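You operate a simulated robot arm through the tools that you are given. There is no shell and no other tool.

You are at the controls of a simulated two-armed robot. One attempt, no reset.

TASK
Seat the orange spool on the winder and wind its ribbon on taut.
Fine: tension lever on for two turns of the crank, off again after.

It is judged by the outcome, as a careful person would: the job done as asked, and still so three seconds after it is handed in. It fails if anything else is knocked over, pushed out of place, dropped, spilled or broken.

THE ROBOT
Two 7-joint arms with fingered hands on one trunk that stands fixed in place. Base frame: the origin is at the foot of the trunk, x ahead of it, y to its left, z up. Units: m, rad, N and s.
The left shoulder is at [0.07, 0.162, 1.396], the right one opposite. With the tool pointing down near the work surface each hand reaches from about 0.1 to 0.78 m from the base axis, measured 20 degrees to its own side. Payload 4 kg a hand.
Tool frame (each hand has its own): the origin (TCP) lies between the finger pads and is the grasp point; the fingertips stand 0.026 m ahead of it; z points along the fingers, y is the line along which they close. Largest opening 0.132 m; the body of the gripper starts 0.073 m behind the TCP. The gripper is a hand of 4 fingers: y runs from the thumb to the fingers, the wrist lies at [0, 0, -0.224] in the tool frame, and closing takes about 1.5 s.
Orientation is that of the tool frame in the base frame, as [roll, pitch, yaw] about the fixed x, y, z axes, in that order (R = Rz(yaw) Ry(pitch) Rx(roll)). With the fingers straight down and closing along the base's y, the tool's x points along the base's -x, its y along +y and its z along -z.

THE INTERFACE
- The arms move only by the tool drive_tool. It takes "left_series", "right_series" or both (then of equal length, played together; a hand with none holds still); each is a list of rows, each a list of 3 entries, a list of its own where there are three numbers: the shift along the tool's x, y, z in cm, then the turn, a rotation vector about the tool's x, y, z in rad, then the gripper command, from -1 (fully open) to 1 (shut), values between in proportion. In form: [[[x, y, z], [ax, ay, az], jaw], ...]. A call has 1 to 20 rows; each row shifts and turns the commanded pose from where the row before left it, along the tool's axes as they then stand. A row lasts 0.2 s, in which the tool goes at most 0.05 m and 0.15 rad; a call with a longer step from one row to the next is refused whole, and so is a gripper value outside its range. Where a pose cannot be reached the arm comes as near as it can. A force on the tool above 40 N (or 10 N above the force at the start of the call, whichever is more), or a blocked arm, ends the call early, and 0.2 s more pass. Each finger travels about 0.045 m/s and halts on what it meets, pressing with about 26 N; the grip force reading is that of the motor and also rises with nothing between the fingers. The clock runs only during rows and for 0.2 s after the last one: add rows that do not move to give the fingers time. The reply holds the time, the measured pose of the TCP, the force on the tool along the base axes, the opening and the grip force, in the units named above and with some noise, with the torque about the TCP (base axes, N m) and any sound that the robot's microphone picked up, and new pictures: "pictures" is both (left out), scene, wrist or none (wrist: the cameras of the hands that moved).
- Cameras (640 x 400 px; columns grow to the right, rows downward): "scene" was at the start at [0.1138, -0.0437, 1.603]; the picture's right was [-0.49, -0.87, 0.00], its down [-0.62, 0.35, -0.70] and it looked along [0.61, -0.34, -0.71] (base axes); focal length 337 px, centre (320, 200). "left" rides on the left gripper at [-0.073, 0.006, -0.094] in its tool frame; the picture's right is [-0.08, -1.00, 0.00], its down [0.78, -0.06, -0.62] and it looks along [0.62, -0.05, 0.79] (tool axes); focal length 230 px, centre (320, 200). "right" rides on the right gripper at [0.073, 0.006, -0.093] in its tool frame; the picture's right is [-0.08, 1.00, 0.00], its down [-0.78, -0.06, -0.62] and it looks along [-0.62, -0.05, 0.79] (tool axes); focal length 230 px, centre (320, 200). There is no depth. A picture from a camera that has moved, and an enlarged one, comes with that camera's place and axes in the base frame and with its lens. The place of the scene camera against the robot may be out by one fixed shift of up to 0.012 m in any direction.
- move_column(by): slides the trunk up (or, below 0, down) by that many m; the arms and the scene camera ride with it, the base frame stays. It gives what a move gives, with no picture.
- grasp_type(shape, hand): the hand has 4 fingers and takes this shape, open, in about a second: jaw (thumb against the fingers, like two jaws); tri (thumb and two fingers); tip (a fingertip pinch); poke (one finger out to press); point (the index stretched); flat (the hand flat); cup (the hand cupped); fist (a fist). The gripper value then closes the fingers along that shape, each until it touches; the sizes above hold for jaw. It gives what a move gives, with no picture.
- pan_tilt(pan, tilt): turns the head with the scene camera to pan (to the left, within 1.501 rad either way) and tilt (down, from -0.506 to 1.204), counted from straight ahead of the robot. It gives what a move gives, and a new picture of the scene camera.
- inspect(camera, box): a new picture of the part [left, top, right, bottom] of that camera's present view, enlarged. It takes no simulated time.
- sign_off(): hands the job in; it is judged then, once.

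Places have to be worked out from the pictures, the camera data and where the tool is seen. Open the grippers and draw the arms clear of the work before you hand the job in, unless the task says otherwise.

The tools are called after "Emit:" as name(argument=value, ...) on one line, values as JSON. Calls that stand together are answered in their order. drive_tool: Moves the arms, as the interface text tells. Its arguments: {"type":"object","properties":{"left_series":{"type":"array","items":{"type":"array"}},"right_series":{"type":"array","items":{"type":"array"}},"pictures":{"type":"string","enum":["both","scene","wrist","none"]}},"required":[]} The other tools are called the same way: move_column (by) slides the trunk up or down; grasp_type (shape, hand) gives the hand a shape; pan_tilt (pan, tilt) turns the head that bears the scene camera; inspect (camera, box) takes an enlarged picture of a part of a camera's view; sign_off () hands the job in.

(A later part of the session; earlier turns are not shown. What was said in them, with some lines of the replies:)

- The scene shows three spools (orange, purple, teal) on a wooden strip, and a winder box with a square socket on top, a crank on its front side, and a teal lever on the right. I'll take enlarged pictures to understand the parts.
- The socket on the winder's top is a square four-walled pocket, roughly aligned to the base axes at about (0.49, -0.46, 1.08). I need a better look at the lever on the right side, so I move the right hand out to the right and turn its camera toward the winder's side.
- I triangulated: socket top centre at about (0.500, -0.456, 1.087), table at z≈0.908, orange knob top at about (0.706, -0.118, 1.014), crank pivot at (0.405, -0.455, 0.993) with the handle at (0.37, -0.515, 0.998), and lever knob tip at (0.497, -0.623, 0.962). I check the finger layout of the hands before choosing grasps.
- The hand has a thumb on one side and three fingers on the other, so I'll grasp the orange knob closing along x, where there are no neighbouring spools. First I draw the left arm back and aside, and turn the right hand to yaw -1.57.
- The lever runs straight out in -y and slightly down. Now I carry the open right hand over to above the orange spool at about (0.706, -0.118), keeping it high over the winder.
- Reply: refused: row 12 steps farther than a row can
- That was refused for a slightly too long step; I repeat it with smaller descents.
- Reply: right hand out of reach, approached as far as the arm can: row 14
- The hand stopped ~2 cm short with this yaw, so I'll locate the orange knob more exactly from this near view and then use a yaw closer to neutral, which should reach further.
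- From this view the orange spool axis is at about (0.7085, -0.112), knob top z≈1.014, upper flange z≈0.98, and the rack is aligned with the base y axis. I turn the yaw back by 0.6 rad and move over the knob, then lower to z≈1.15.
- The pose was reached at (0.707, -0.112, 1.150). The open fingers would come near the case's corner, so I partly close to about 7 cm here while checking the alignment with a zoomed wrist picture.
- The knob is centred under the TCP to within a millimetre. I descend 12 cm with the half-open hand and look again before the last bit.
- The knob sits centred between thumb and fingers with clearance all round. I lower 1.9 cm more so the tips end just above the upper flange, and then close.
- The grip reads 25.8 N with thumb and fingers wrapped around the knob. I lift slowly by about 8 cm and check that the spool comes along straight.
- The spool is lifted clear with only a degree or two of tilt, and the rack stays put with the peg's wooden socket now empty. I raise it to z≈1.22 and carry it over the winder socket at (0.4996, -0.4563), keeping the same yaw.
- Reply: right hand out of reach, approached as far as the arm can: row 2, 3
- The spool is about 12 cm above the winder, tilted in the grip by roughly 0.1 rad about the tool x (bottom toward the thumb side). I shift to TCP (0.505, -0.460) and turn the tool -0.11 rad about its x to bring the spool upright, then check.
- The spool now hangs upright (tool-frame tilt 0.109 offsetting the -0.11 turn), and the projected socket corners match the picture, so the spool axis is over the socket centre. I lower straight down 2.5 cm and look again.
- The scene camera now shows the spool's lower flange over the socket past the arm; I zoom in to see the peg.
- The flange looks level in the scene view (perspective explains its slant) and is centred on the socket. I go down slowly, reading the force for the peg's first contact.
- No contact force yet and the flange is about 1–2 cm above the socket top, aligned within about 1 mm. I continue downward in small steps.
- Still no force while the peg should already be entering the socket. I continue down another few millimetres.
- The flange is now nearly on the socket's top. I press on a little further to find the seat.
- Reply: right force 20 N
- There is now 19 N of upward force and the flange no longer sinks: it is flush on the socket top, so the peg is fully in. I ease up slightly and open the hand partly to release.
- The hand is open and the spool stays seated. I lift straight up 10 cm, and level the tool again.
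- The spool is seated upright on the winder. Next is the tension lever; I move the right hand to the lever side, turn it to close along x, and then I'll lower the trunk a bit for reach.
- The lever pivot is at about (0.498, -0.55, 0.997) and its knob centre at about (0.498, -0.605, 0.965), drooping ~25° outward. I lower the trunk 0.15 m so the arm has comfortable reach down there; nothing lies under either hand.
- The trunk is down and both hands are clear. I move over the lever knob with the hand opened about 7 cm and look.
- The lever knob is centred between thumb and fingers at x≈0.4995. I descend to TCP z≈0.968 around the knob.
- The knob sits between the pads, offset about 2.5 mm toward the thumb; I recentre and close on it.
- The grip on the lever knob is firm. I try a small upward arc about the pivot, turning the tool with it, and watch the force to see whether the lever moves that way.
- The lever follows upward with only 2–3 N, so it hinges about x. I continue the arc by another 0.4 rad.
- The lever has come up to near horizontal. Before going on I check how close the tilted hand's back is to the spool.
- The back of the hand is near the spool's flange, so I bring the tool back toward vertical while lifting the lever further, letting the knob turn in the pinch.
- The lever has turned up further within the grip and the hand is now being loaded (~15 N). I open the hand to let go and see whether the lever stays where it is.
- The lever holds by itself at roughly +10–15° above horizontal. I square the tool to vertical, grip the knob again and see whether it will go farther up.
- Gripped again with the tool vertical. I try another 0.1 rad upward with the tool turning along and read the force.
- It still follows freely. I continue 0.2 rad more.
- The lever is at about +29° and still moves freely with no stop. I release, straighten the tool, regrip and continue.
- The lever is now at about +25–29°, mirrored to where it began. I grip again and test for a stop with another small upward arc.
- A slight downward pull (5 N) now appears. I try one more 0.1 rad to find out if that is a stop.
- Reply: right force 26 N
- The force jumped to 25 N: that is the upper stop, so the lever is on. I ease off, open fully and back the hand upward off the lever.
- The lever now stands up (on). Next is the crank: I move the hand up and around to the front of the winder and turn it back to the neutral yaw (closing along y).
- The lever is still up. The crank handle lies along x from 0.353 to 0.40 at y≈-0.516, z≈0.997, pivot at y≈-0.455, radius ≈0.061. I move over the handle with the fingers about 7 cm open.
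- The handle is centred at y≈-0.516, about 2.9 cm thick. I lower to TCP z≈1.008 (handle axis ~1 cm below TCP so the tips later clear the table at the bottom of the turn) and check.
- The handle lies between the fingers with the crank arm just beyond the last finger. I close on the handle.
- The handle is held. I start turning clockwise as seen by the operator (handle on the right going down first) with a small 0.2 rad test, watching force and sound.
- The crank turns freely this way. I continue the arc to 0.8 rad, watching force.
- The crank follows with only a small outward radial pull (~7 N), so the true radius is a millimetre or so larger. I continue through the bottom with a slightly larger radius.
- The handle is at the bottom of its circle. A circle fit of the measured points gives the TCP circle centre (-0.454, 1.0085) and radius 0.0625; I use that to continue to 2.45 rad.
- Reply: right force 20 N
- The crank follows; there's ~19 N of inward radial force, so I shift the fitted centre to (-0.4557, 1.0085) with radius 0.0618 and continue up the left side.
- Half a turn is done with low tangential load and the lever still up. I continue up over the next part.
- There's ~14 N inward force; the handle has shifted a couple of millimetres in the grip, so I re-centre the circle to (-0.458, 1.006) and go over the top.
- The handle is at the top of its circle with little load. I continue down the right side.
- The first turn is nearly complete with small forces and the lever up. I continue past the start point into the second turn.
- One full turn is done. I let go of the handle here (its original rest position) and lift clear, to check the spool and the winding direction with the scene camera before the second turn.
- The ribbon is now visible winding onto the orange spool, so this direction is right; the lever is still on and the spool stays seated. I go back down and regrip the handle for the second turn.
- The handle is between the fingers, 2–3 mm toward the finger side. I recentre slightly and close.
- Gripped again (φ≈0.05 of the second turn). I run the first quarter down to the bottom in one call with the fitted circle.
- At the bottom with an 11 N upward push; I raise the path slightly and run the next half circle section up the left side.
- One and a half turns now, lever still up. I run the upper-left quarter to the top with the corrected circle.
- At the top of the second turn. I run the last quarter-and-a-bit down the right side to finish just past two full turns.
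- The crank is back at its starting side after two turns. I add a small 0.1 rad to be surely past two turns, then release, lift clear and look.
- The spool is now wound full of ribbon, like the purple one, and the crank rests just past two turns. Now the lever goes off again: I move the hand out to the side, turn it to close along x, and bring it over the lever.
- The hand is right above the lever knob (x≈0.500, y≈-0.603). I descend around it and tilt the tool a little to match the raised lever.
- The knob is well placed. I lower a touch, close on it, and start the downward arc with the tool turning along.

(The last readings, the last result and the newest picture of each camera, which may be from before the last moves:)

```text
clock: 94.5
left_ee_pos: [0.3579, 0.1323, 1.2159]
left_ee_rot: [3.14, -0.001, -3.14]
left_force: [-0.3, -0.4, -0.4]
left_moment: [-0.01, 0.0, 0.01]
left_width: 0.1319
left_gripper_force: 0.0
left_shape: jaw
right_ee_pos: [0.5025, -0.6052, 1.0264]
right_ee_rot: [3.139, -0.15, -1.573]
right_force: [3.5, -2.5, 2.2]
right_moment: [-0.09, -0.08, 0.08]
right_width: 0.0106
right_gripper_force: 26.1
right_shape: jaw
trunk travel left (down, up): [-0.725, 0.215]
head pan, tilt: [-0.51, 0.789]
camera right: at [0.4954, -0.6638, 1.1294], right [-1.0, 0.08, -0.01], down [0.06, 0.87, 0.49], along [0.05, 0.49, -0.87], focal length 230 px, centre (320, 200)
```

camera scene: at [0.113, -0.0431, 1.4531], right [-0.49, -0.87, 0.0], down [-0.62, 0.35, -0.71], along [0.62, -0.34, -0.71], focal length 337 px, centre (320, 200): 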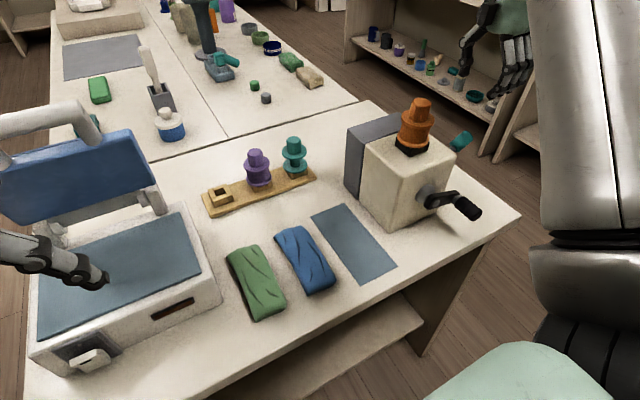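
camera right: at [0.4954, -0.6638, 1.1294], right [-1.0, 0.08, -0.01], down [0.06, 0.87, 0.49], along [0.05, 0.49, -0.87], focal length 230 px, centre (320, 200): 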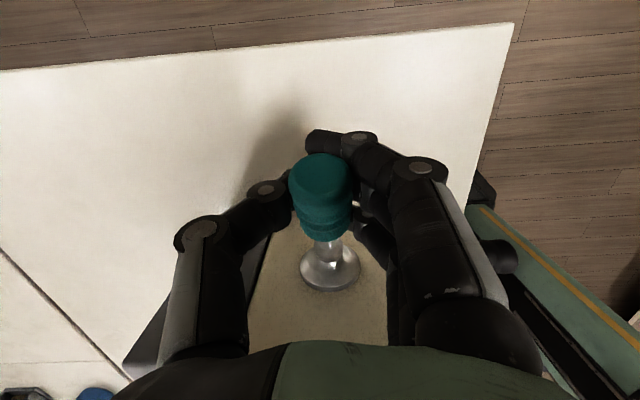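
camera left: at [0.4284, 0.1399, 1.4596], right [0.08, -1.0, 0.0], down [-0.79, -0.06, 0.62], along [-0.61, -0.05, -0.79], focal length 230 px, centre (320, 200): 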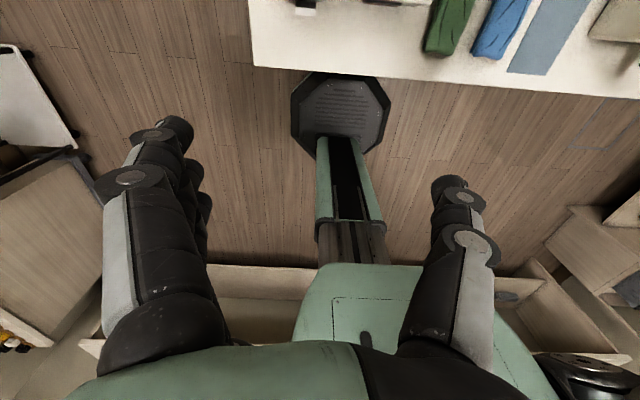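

Light forces; I continue the downward arc by 0.4 rad.

Emit:
drive_tool(right_series=[[[0.14, 0, 0.64], [0, -0.1, 0], 1], [[0.14, 0, 0.64], [0, -0.1, 0], 1], [[0.14, 0, 0.64], [0, -0.1, 0], 1], [[0, 0, 0], [0, 0, 0], 1]], pictures="wrist")

Emit:
inspect(camera="right", box=[230, 110, 430, 350])

```text
clock: 95.5
left_ee_pos: [0.3575, 0.1324, 1.216]
left_ee_rot: [3.141, 0.0, -3.141]
left_force: [-0.7, 0.2, -0.7]
left_moment: [0.0, 0.01, 0.0]
left_width: 0.1319
left_gripper_force: 0.0
left_shape: jaw
right_ee_pos: [0.4993, -0.6103, 1.007]
right_ee_rot: [3.14, 0.15, -1.57]
right_force: [-1.3, -0.5, -1.4]
right_moment: [-0.03, 0.01, 0.0]
right_width: 0.0041
right_gripper_force: 26.4
right_shape: jaw
trunk travel left (down, up): [-0.725, 0.215]
head pan, tilt: [-0.51, 0.789]
camera right: at [0.4936, -0.697, 1.0887], right [-1.0, 0.08, 0.01], down [0.06, 0.68, 0.73], along [0.05, 0.73, -0.69], focal length 230 px, centre (320, 200)
```

right: 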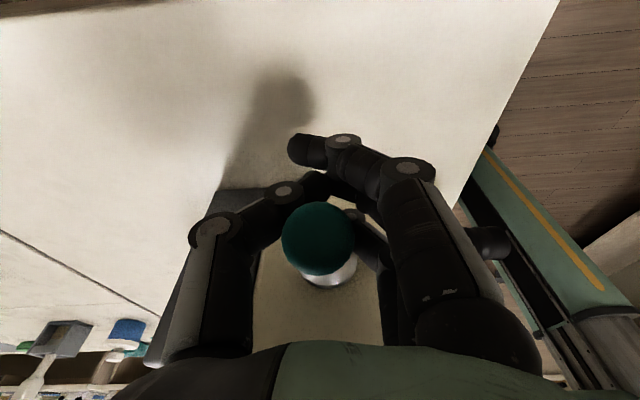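

```text
1.67 times, centred on (330, 230) of right
camera zoom: at [0.4936, -0.697, 1.0887], right [-1.0, 0.08, 0.01], down [0.06, 0.68, 0.73], along [0.05, 0.73, -0.69], focal length 384 px, centre (303, 150)
```

zoom: 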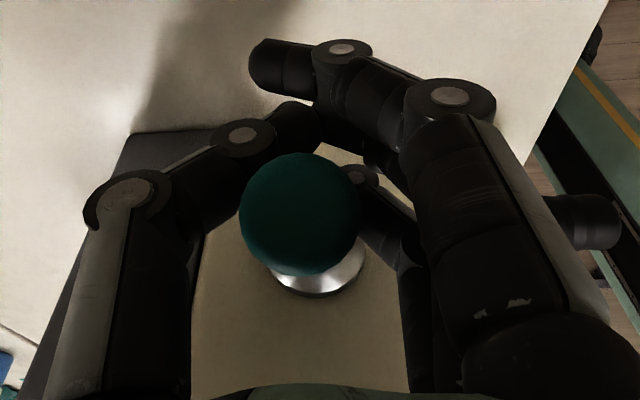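

The fingers slid off the knob's end (width 4 mm), so the lever is still up; the grip was too high on it. I open, square the tool, and look before regripping deeper.

Emit:
drive_tool(right_series=[[[0, 0, 0], [0, 0, 0], 0.4], [[0, 0, 0], [0, 0, 0], -0.06], [[0, 0, 0], [0, 0, 0], -0.06], [[0, 0, 0], [0, 0, 0], -0.06], [[0, 0, 0], [0, 0, 0], -0.06], [[0, 0, 0], [0, 0.15, 0], -0.06], [[-0.7, 0, -1.0], [0, 0, 0], -0.06], [[0, 0, 0], [0, 0, 0], -0.06]], pictures="wrist")

Emit:
inspect(camera="right", box=[230, 110, 430, 350])

```text
clock: 97.3
left_ee_pos: [0.357, 0.1305, 1.2152]
left_ee_rot: [3.139, 0.0, 3.14]
left_force: [0.4, 1.0, -0.1]
left_moment: [0.02, 0.0, -0.02]
left_width: 0.1319
left_gripper_force: 0.0
left_shape: jaw
right_ee_pos: [0.4989, -0.6044, 1.0183]
right_ee_rot: [3.14, 0.0, -1.571]
right_force: [-0.7, 0.0, -0.2]
right_moment: [0.04, 0.04, -0.02]
right_width: 0.0691
right_gripper_force: 0.1
right_shape: jaw
trunk travel left (down, up): [-0.725, 0.215]
head pan, tilt: [-0.51, 0.789]
camera right: at [0.4933, -0.6776, 1.1109], right [-1.0, 0.08, 0.0], down [0.06, 0.78, 0.62], along [0.05, 0.62, -0.79], focal length 230 px, centre (320, 200)
```

right: 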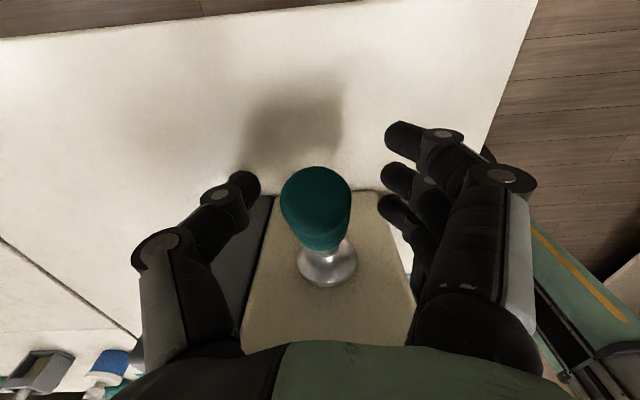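

```text
1.67 times, centred on (330, 230) of right
camera zoom: at [0.4933, -0.6776, 1.1109], right [-1.0, 0.08, 0.0], down [0.06, 0.78, 0.62], along [0.05, 0.62, -0.79], focal length 384 px, centre (303, 150)
```

zoom: 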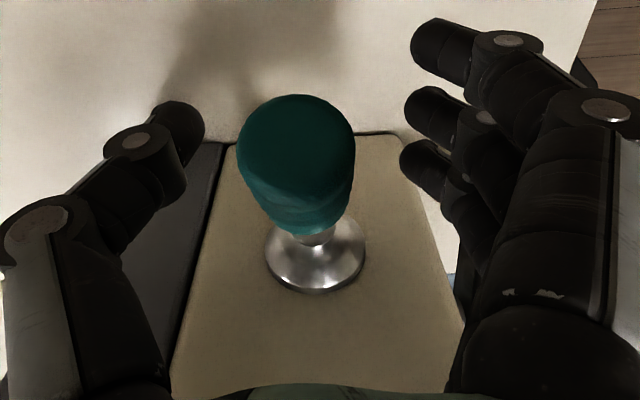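

The lever is unchanged at about +28°. Pushing it down is easier from above, so I lift off, close the fingers into a blunt end and come over the outer part of the knob.

Emit:
drive_tool(right_series=[[[0, 0, -3], [0, 0, 0], -0.06], [[0, 0, -4], [0, 0, 0], -0.06], [[0, 0, -4], [0, 0, 0], -0.06], [[0.9, 0, 0], [0, 0, 0], 0.5], [[0.8, 0, 0], [0, 0, 0], 1], [[0, 0, 0], [0, 0, 0], 1], [[0, 0, 0], [0, 0, 0], 1], [[0, 0, 0], [0, 0, 0], 1], [[0, 0, 0], [0, 0, 0], 1]], pictures="both")

Emit:
inspect(camera="right", box=[230, 60, 430, 300])

```text
clock: 99.3
left_ee_pos: [0.3567, 0.1321, 1.2169]
left_ee_rot: [3.141, 0.0, 3.141]
left_force: [0.6, 0.0, 0.1]
left_moment: [0.02, 0.01, -0.03]
left_width: 0.132
left_gripper_force: 0.0
left_shape: jaw
right_ee_pos: [0.4998, -0.6187, 1.1267]
right_ee_rot: [-3.14, 0.0, -1.572]
right_force: [-0.2, -0.1, 0.6]
right_moment: [0.01, 0.0, -0.01]
right_width: 0.0
right_gripper_force: 25.6
right_shape: jaw
trunk travel left (down, up): [-0.725, 0.215]
head pan, tilt: [-0.51, 0.789]
camera scene: at [0.1137, -0.0433, 1.453], right [-0.49, -0.87, 0.0], down [-0.62, 0.35, -0.7], along [0.61, -0.34, -0.71], focal length 337 px, centre (320, 200)
camera right: at [0.4936, -0.6921, 1.2209], right [-1.0, 0.08, 0.0], down [0.06, 0.78, 0.62], along [0.05, 0.61, -0.79], focal length 230 px, centre (320, 200)
```

scene: 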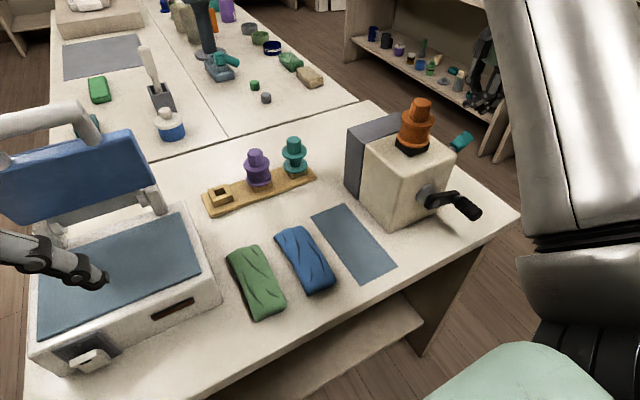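
right: 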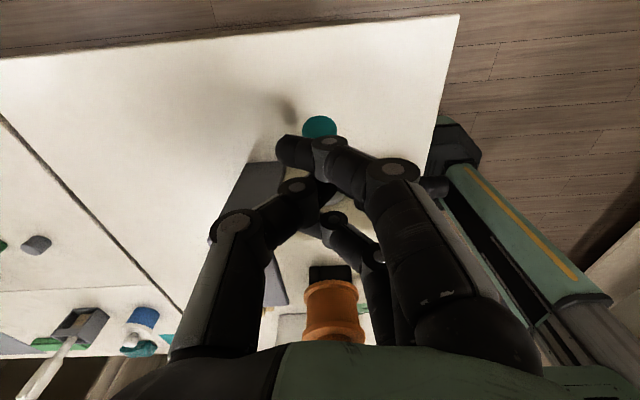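

```text
1.67 times, centred on (330, 180) of right
camera zoom: at [0.4936, -0.6921, 1.2209], right [-1.0, 0.08, 0.0], down [0.06, 0.78, 0.62], along [0.05, 0.61, -0.79], focal length 384 px, centre (303, 233)
```

zoom: 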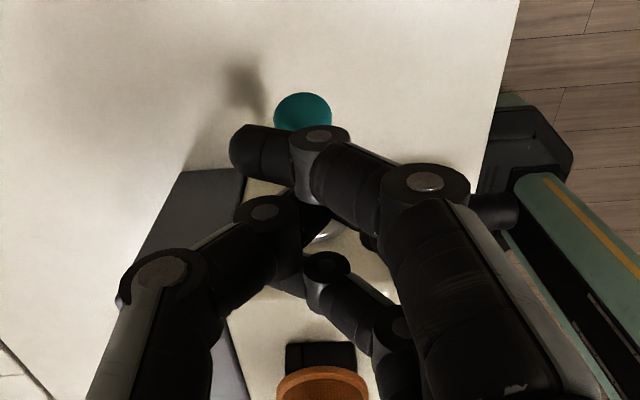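

The closed fingers make a broad blunt end right above the knob. I push down gradually while watching the force.

Emit:
drive_tool(right_series=[[[0, 0, 2], [0, 0, 0], 1], [[0, 0, 2], [0, 0, 0], 1], [[0, 0, 1], [0, 0, 0], 1], [[0, 0, 1], [0, 0, 0], 1], [[0, 0, 0], [0, 0, 0], 1]], pictures="wrist")

Emit:
inspect(camera="right", box=[230, 80, 430, 320])

```text
clock: 100.5
left_ee_pos: [0.3574, 0.1328, 1.2143]
left_ee_rot: [-3.14, 0.003, -3.141]
left_force: [0.7, 0.0, -0.4]
left_moment: [0.0, -0.02, -0.02]
left_width: 0.1319
left_gripper_force: 0.1
left_shape: jaw
right_ee_pos: [0.499, -0.6194, 1.0675]
right_ee_rot: [3.141, 0.0, -1.574]
right_force: [-0.7, -2.5, 2.5]
right_moment: [0.0, 0.0, -0.01]
right_width: 0.0001
right_gripper_force: 25.5
right_shape: jaw
trunk travel left (down, up): [-0.725, 0.215]
head pan, tilt: [-0.51, 0.789]
camera right: at [0.4935, -0.6935, 1.1607], right [-1.0, 0.08, 0.0], down [0.06, 0.78, 0.62], along [0.05, 0.62, -0.79], focal length 230 px, centre (320, 200)
```

right: 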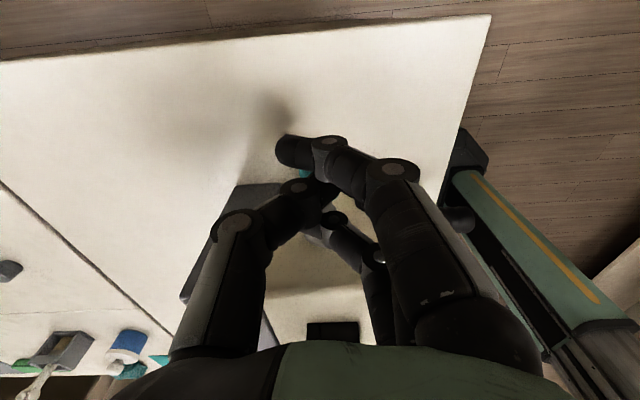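

```text
1.67 times, centred on (330, 200) of right
camera zoom: at [0.4935, -0.6935, 1.1607], right [-1.0, 0.08, 0.0], down [0.06, 0.78, 0.62], along [0.05, 0.62, -0.79], focal length 384 px, centre (303, 200)
```

zoom: 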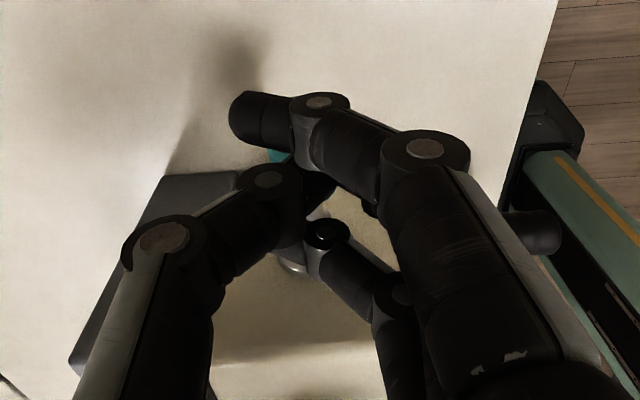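

Contact with a light 2.5 N; the knob is under the fingers. I keep pushing down 3 cm.

Emit:
drive_tool(right_series=[[[0, 0, 1], [0, 0, 0], 1], [[0, 0, 1], [0, 0, 0], 1], [[0, 0, 1], [0, 0, 0], 1], [[0, 0, 0], [0, 0, 0], 1]], pictures="wrist")

Emit:
inspect(camera="right", box=[230, 80, 430, 320])

```text
clock: 101.5
left_ee_pos: [0.3574, 0.1318, 1.2151]
left_ee_rot: [-3.14, 0.0, 3.142]
left_force: [0.1, 0.0, -0.1]
left_moment: [0.0, 0.01, -0.01]
left_width: 0.1321
left_gripper_force: 0.1
left_shape: jaw
right_ee_pos: [0.5001, -0.6215, 1.0381]
right_ee_rot: [-3.139, 0.0, -1.574]
right_force: [-0.8, -0.3, -0.4]
right_moment: [0.03, 0.04, 0.01]
right_width: 0.0
right_gripper_force: 25.7
right_shape: jaw
trunk travel left (down, up): [-0.725, 0.215]
head pan, tilt: [-0.51, 0.789]
camera right: at [0.4942, -0.6943, 1.131], right [-1.0, 0.08, 0.0], down [0.06, 0.78, 0.62], along [0.05, 0.61, -0.79], focal length 230 px, centre (320, 200)
```

right: 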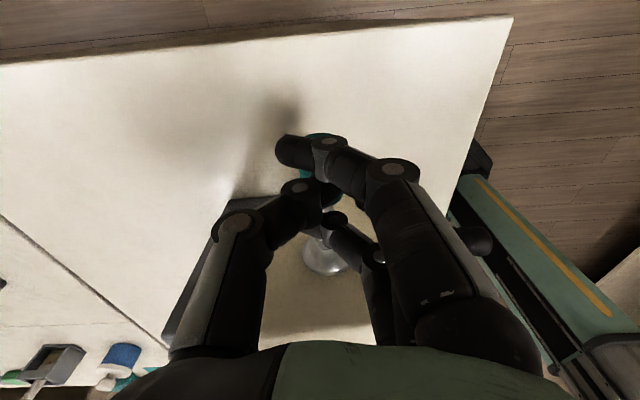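

```text
1.67 times, centred on (330, 200) of right
camera zoom: at [0.4942, -0.6943, 1.131], right [-1.0, 0.08, 0.0], down [0.06, 0.78, 0.62], along [0.05, 0.61, -0.79], focal length 384 px, centre (303, 200)
```

zoom: 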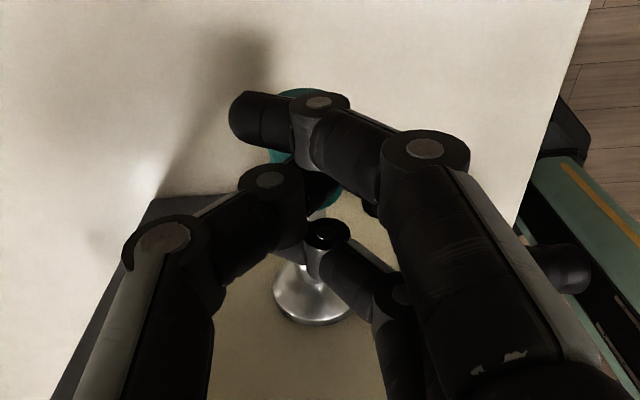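

The lever is moving down under the fingers with almost no force. I push another 2 cm.

Emit:
drive_tool(right_series=[[[0, 0, 1], [0, 0, 0], 1], [[0, 0, 1], [0, 0, 0], 1], [[0, 0, 0], [0, 0, 0], 1]], pictures="wrist")

Emit:
inspect(camera="right", box=[230, 80, 430, 320])

```text
clock: 102.3
left_ee_pos: [0.3561, 0.1323, 1.2153]
left_ee_rot: [-3.14, 0.0, 3.141]
left_force: [0.4, -0.2, 0.8]
left_moment: [0.0, 0.0, 0.02]
left_width: 0.1319
left_gripper_force: 0.1
left_shape: jaw
right_ee_pos: [0.5008, -0.6197, 1.0184]
right_ee_rot: [-3.14, 0.001, -1.573]
right_force: [-0.6, -0.1, 0.2]
right_moment: [0.04, 0.02, 0.0]
right_width: 0.0
right_gripper_force: 25.5
right_shape: jaw
trunk travel left (down, up): [-0.725, 0.215]
head pan, tilt: [-0.51, 0.789]
camera right: at [0.4946, -0.6941, 1.1111], right [-1.0, 0.08, 0.0], down [0.06, 0.78, 0.62], along [0.05, 0.61, -0.79], focal length 230 px, centre (320, 200)
```

right: 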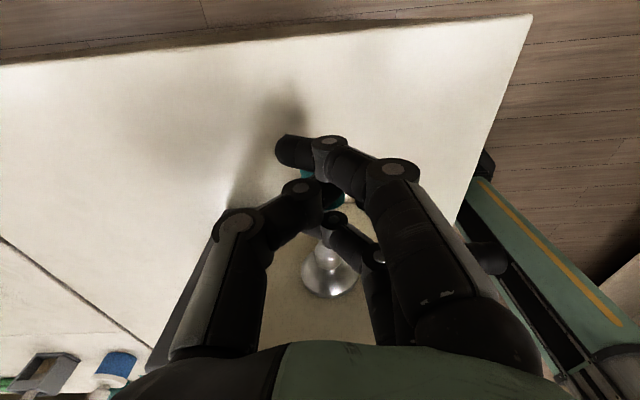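

```text
1.67 times, centred on (330, 200) of right
camera zoom: at [0.4946, -0.6941, 1.1111], right [-1.0, 0.08, 0.0], down [0.06, 0.78, 0.62], along [0.05, 0.61, -0.79], focal length 384 px, centre (303, 200)
```

zoom: 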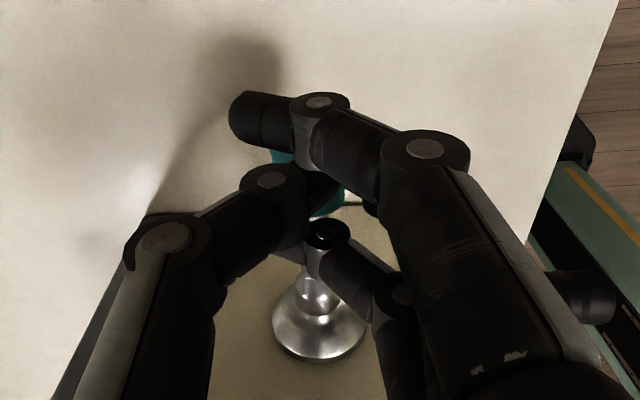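

Still going down easily; I continue in half-centimetre steps until the lower stop is felt.

Emit:
drive_tool(right_series=[[[0, 0, 0.5], [0, 0, 0], 1], [[0, 0, 0.5], [0, 0, 0], 1], [[0, 0, 0.5], [0, 0, 0], 1], [[0, 0, 0], [0, 0, 0], 1]], pictures="wrist")

Emit:
inspect(camera="right", box=[230, 80, 430, 320])

```text
clock: 103.3
left_ee_pos: [0.3565, 0.1319, 1.2166]
left_ee_rot: [3.142, -0.001, 3.14]
left_force: [-0.2, -0.6, -0.7]
left_moment: [0.01, -0.01, 0.01]
left_width: 0.1321
left_gripper_force: 0.0
left_shape: jaw
right_ee_pos: [0.5012, -0.6187, 1.0034]
right_ee_rot: [3.141, 0.001, -1.571]
right_force: [0.5, -0.1, -0.1]
right_moment: [0.03, 0.0, 0.03]
right_width: 0.0
right_gripper_force: 25.2
right_shape: jaw
trunk travel left (down, up): [-0.725, 0.215]
head pan, tilt: [-0.51, 0.789]
camera right: at [0.4951, -0.693, 1.0969], right [-1.0, 0.08, 0.0], down [0.06, 0.78, 0.62], along [0.05, 0.61, -0.79], focal length 230 px, centre (320, 200)
```

right: 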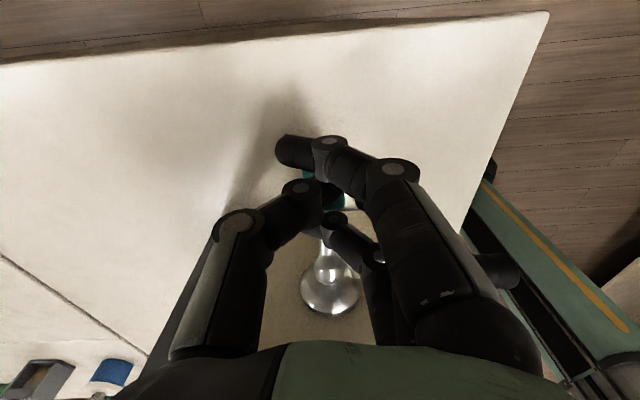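

```text
1.67 times, centred on (330, 200) of right
camera zoom: at [0.4951, -0.693, 1.0969], right [-1.0, 0.08, 0.0], down [0.06, 0.78, 0.62], along [0.05, 0.61, -0.79], focal length 384 px, centre (303, 200)
```

zoom: 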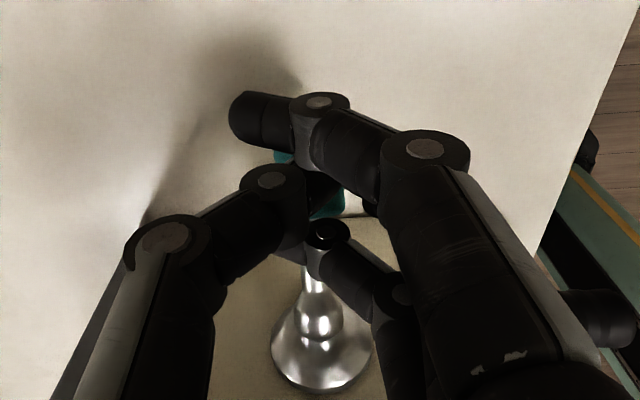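

No stop yet; I continue another 1.5 cm in small steps.

Emit:
drive_tool(right_series=[[[0, 0, 0.5], [0, 0, 0], 1], [[0, 0, 0.5], [0, 0, 0], 1], [[0, 0, 0.5], [0, 0, 0], 1], [[0, 0, 0], [0, 0, 0], 1]], pictures="wrist")

Emit:
inspect(camera="right", box=[230, 80, 430, 320])

```text
clock: 104.3
left_ee_pos: [0.3565, 0.134, 1.2154]
left_ee_rot: [-3.14, 0.002, 3.141]
left_force: [-0.2, -0.9, -0.2]
left_moment: [0.03, 0.01, 0.06]
left_width: 0.132
left_gripper_force: 0.0
left_shape: jaw
right_ee_pos: [0.5011, -0.6184, 0.9926]
right_ee_rot: [-3.136, -0.007, -1.571]
right_force: [7.4, -9.3, 30.0]
right_moment: [0.0, -0.06, 0.02]
right_width: 0.0002
right_gripper_force: 26.2
right_shape: jaw
trunk travel left (down, up): [-0.725, 0.215]
head pan, tilt: [-0.51, 0.789]
camera right: at [0.494, -0.6925, 1.0864], right [-1.0, 0.08, -0.01], down [0.06, 0.79, 0.61], along [0.05, 0.61, -0.79], focal length 230 px, centre (320, 200)
```

right: 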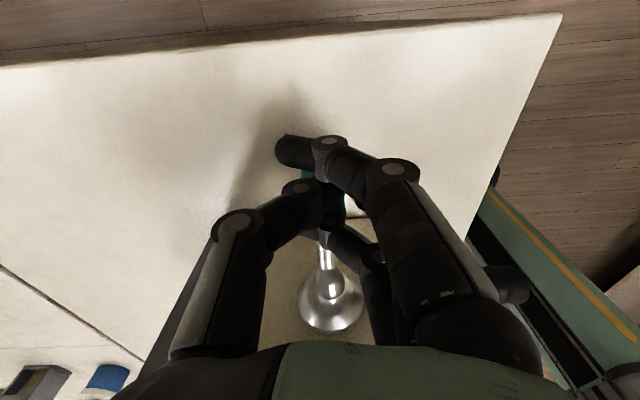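

```text
1.67 times, centred on (330, 200) of right
camera zoom: at [0.494, -0.6925, 1.0864], right [-1.0, 0.08, -0.01], down [0.06, 0.79, 0.61], along [0.05, 0.61, -0.79], focal length 384 px, centre (303, 200)
```

zoom: 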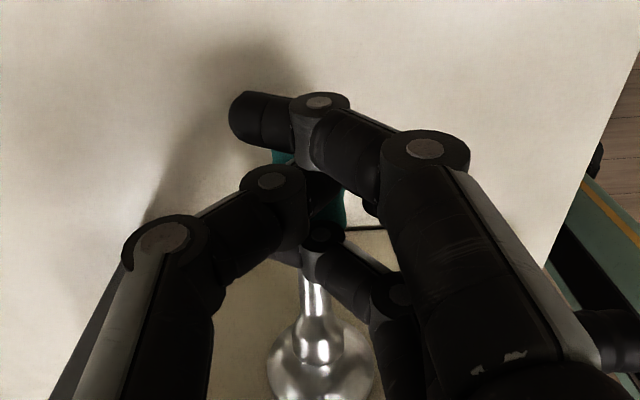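

30 N upward: the lower stop is reached, so the lever is off. I back straight up and look to confirm.

Emit:
drive_tool(right_series=[[[0, 0, -1], [0, 0, 0], 1], [[0, 0, -2], [0, 0, 0], 1], [[0, 0, -3], [0, 0, 0], 1], [[0, 0, -4], [0, 0, 0], 1], [[0, 0, -4], [0, 0, 0], 0], [[0, 0, -4], [0, 0, 0], -0.06], [[0, 0, 0], [0, 0, 0], -0.06], [[0, 0, 0], [0, 0, 0], -0.06]], pictures="both")

Emit:
inspect(camera="right", box=[230, 30, 430, 270])

Emit:
inspect(camera="scene", box=[340, 80, 520, 260])

```text
clock: 106.2
left_ee_pos: [0.357, 0.132, 1.2162]
left_ee_rot: [3.141, 0.001, 3.141]
left_force: [0.2, 0.2, 0.0]
left_moment: [0.02, -0.02, 0.01]
left_width: 0.132
left_gripper_force: 0.0
left_shape: jaw
right_ee_pos: [0.4993, -0.6191, 1.1672]
right_ee_rot: [-3.14, -0.001, -1.573]
right_force: [-0.1, -0.3, 0.1]
right_moment: [0.0, -0.06, 0.04]
right_width: 0.0685
right_gripper_force: 0.1
right_shape: jaw
trunk travel left (down, up): [-0.725, 0.215]
head pan, tilt: [-0.51, 0.789]
camera scene: at [0.114, -0.0434, 1.453], right [-0.49, -0.87, 0.0], down [-0.62, 0.35, -0.7], along [0.61, -0.34, -0.71], focal length 337 px, centre (320, 200)
camera right: at [0.4942, -0.6926, 1.2615], right [-1.0, 0.08, 0.0], down [0.06, 0.78, 0.62], along [0.05, 0.61, -0.79], focal length 230 px, centre (320, 200)
```

scene: 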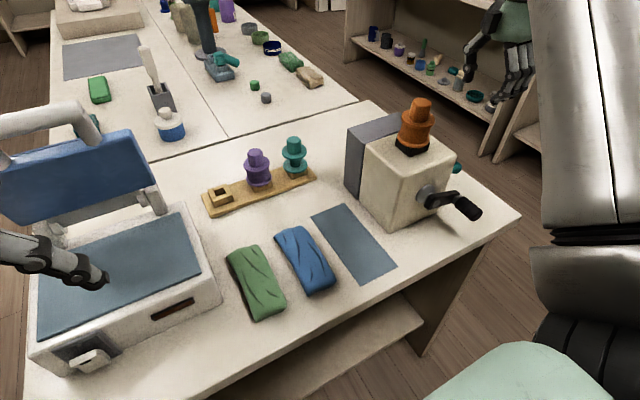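
right: 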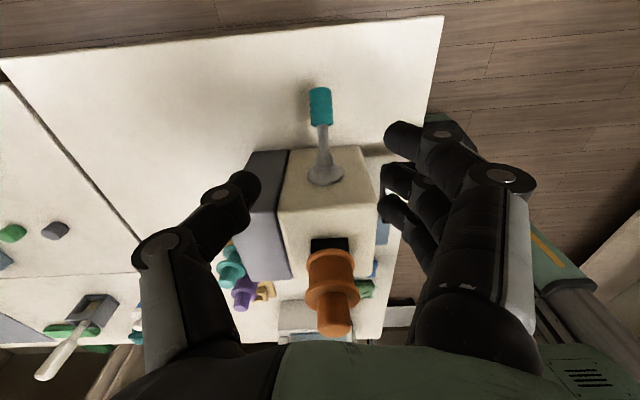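

```text
1.67 times, centred on (330, 150) of right
camera zoom: at [0.4942, -0.6926, 1.2615], right [-1.0, 0.08, 0.0], down [0.06, 0.78, 0.62], along [0.05, 0.61, -0.79], focal length 384 px, centre (303, 283)
```

zoom: 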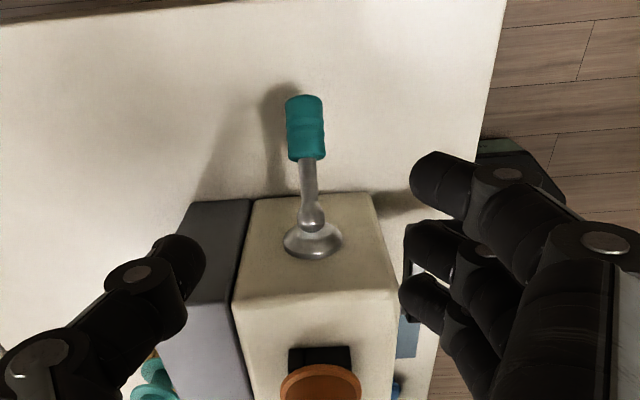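

```text
2.22 times, centred on (430, 170) of scene
camera zoom: at [0.114, -0.0434, 1.453], right [-0.49, -0.87, 0.0], down [-0.62, 0.35, -0.7], along [0.61, -0.34, -0.71], focal length 748 px, centre (76, 267)
```

zoom: 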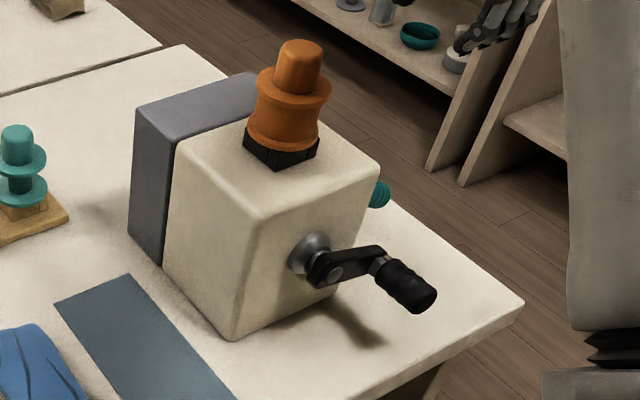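

The lever is back at its original drooping (off) position, the spool is seated and full of ribbon, and nothing else moved. I raise the trunk back and then draw the right hand away, fully open.

Emit:
move_column(by=0.15)

Emit:
drive_tool(right_series=[[[0, 3.5, 0], [0, 0, 0], -1], [[0, 3.5, 0], [0, 0, 0], -1], [[0, 3.5, 0], [0, 0, 0], -1], [[0, 3.5, 0], [0, 0, 0], -1], [[0, 3.5, 0], [0, 0, 0], -1], [[0, 0, 0], [0, 0, 0], -1], [[0, 0, 0], [0, 0, 0], -1], [[0, 0, 0], [0, 0, 0], -1]], pictures="both")

Emit:
inspect(camera="scene", box=[340, 140, 500, 280])

Emit:
inspect(camera="right", box=[180, 30, 380, 270])

```text
clock: 107.9
left_ee_pos: [0.3576, 0.1317, 1.3663]
left_ee_rot: [3.141, 0.001, -3.14]
left_force: [-0.4, 0.6, -0.1]
left_moment: [-0.01, 0.02, 0.0]
left_width: 0.1318
left_gripper_force: 0.0
left_shape: jaw
right_ee_pos: [0.5017, -0.6193, 1.3179]
right_ee_rot: [3.141, 0.0, -1.572]
right_force: [0.3, -0.7, 0.0]
right_moment: [0.0, -0.02, 0.01]
right_width: 0.069
right_gripper_force: 0.0
right_shape: jaw
trunk travel left (down, up): [-0.875, 0.065]
head pan, tilt: [-0.51, 0.789]
```

```text
clock: 109.7
left_ee_pos: [0.3564, 0.1319, 1.3647]
left_ee_rot: [-3.141, 0.0, -3.141]
left_force: [1.0, -0.3, -0.6]
left_moment: [-0.02, -0.05, 0.01]
left_width: 0.1321
left_gripper_force: 0.1
left_shape: jaw
right_ee_pos: [0.3248, -0.619, 1.3196]
right_ee_rot: [-3.14, 0.0, -1.571]
right_force: [-0.2, 0.9, -0.8]
right_moment: [0.0, 0.0, -0.02]
right_width: 0.132
right_gripper_force: 0.0
right_shape: jaw
trunk travel left (down, up): [-0.875, 0.065]
head pan, tilt: [-0.51, 0.789]
camera scene: at [0.1131, -0.0434, 1.603], right [-0.49, -0.87, 0.0], down [-0.62, 0.35, -0.7], along [0.62, -0.34, -0.71], focal length 337 px, centre (320, 200)
camera right: at [0.3192, -0.6932, 1.4129], right [-1.0, 0.08, 0.0], down [0.06, 0.78, 0.62], along [0.05, 0.61, -0.79], focal length 230 px, centre (320, 200)
```

scene: 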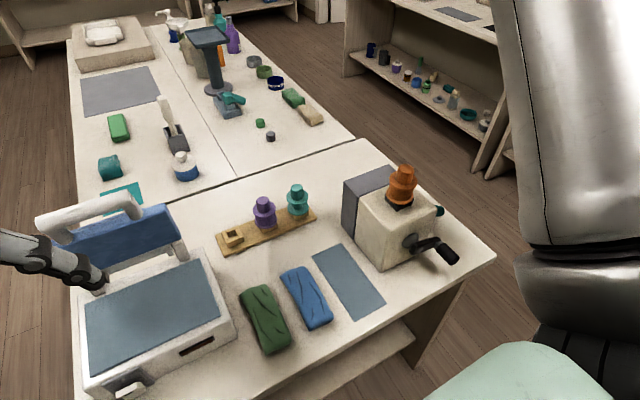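
right: 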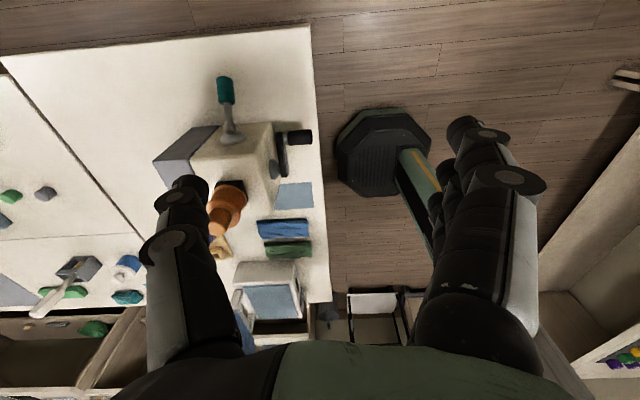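

```text
2.86 times, centred on (420, 210) of scene
camera zoom: at [0.1131, -0.0434, 1.603], right [-0.49, -0.87, 0.0], down [-0.62, 0.35, -0.7], along [0.62, -0.34, -0.71], focal length 962 px, centre (34, 171)
```

zoom: 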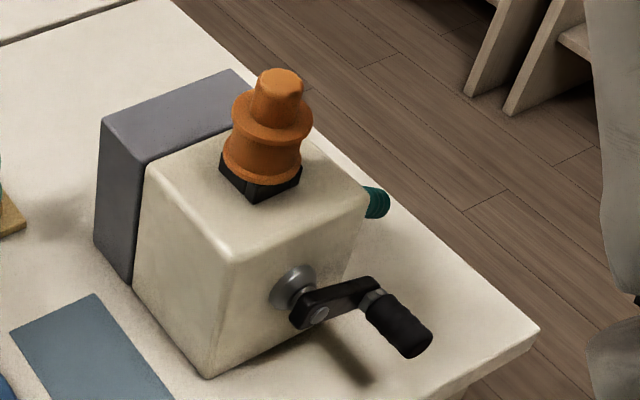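

```text
1.67 times, centred on (280, 150) of right
camera zoom: at [0.3192, -0.6932, 1.4129], right [-1.0, 0.08, 0.0], down [0.06, 0.78, 0.62], along [0.05, 0.61, -0.79], focal length 384 px, centre (387, 283)
```

zoom: 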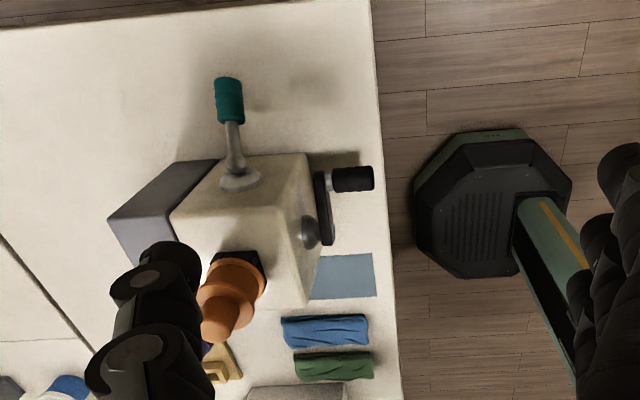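

The final pictures show the orange spool seated and wound, the lever back at off where it began, and the crank at rest. All other objects are in place, and both hands are open and clear. I hand the job in.

Emit:
sign_off()

```text
The job is handed in.
```

The orange spool is seated in the winder's socket and its ribbon is wound on, and I have handed the job in. I haven't seen the judge's result.

- **Seating:** the spool's lower flange sits flush on the socket top and the spool stands upright.
- **Tension on:** I raised the lever to its upper stop before any cranking, and it stayed up through both turns.
- **Winding:** I turned the crank clockwise as seen from the front. It made two full turns plus roughly 0.2 rad. Ribbon showed on the spool after the first turn, and after the second it looked as full as the purple spool.
- **Tension off:** I pushed the lever back down to its lower stop, and its position matches where it started. My first attempt slipped off the knob, so I pushed it from above instead.

In the final pictures the purple and teal spools, the case and the other items on the table were where they began. Both hands are open and clear of the work.
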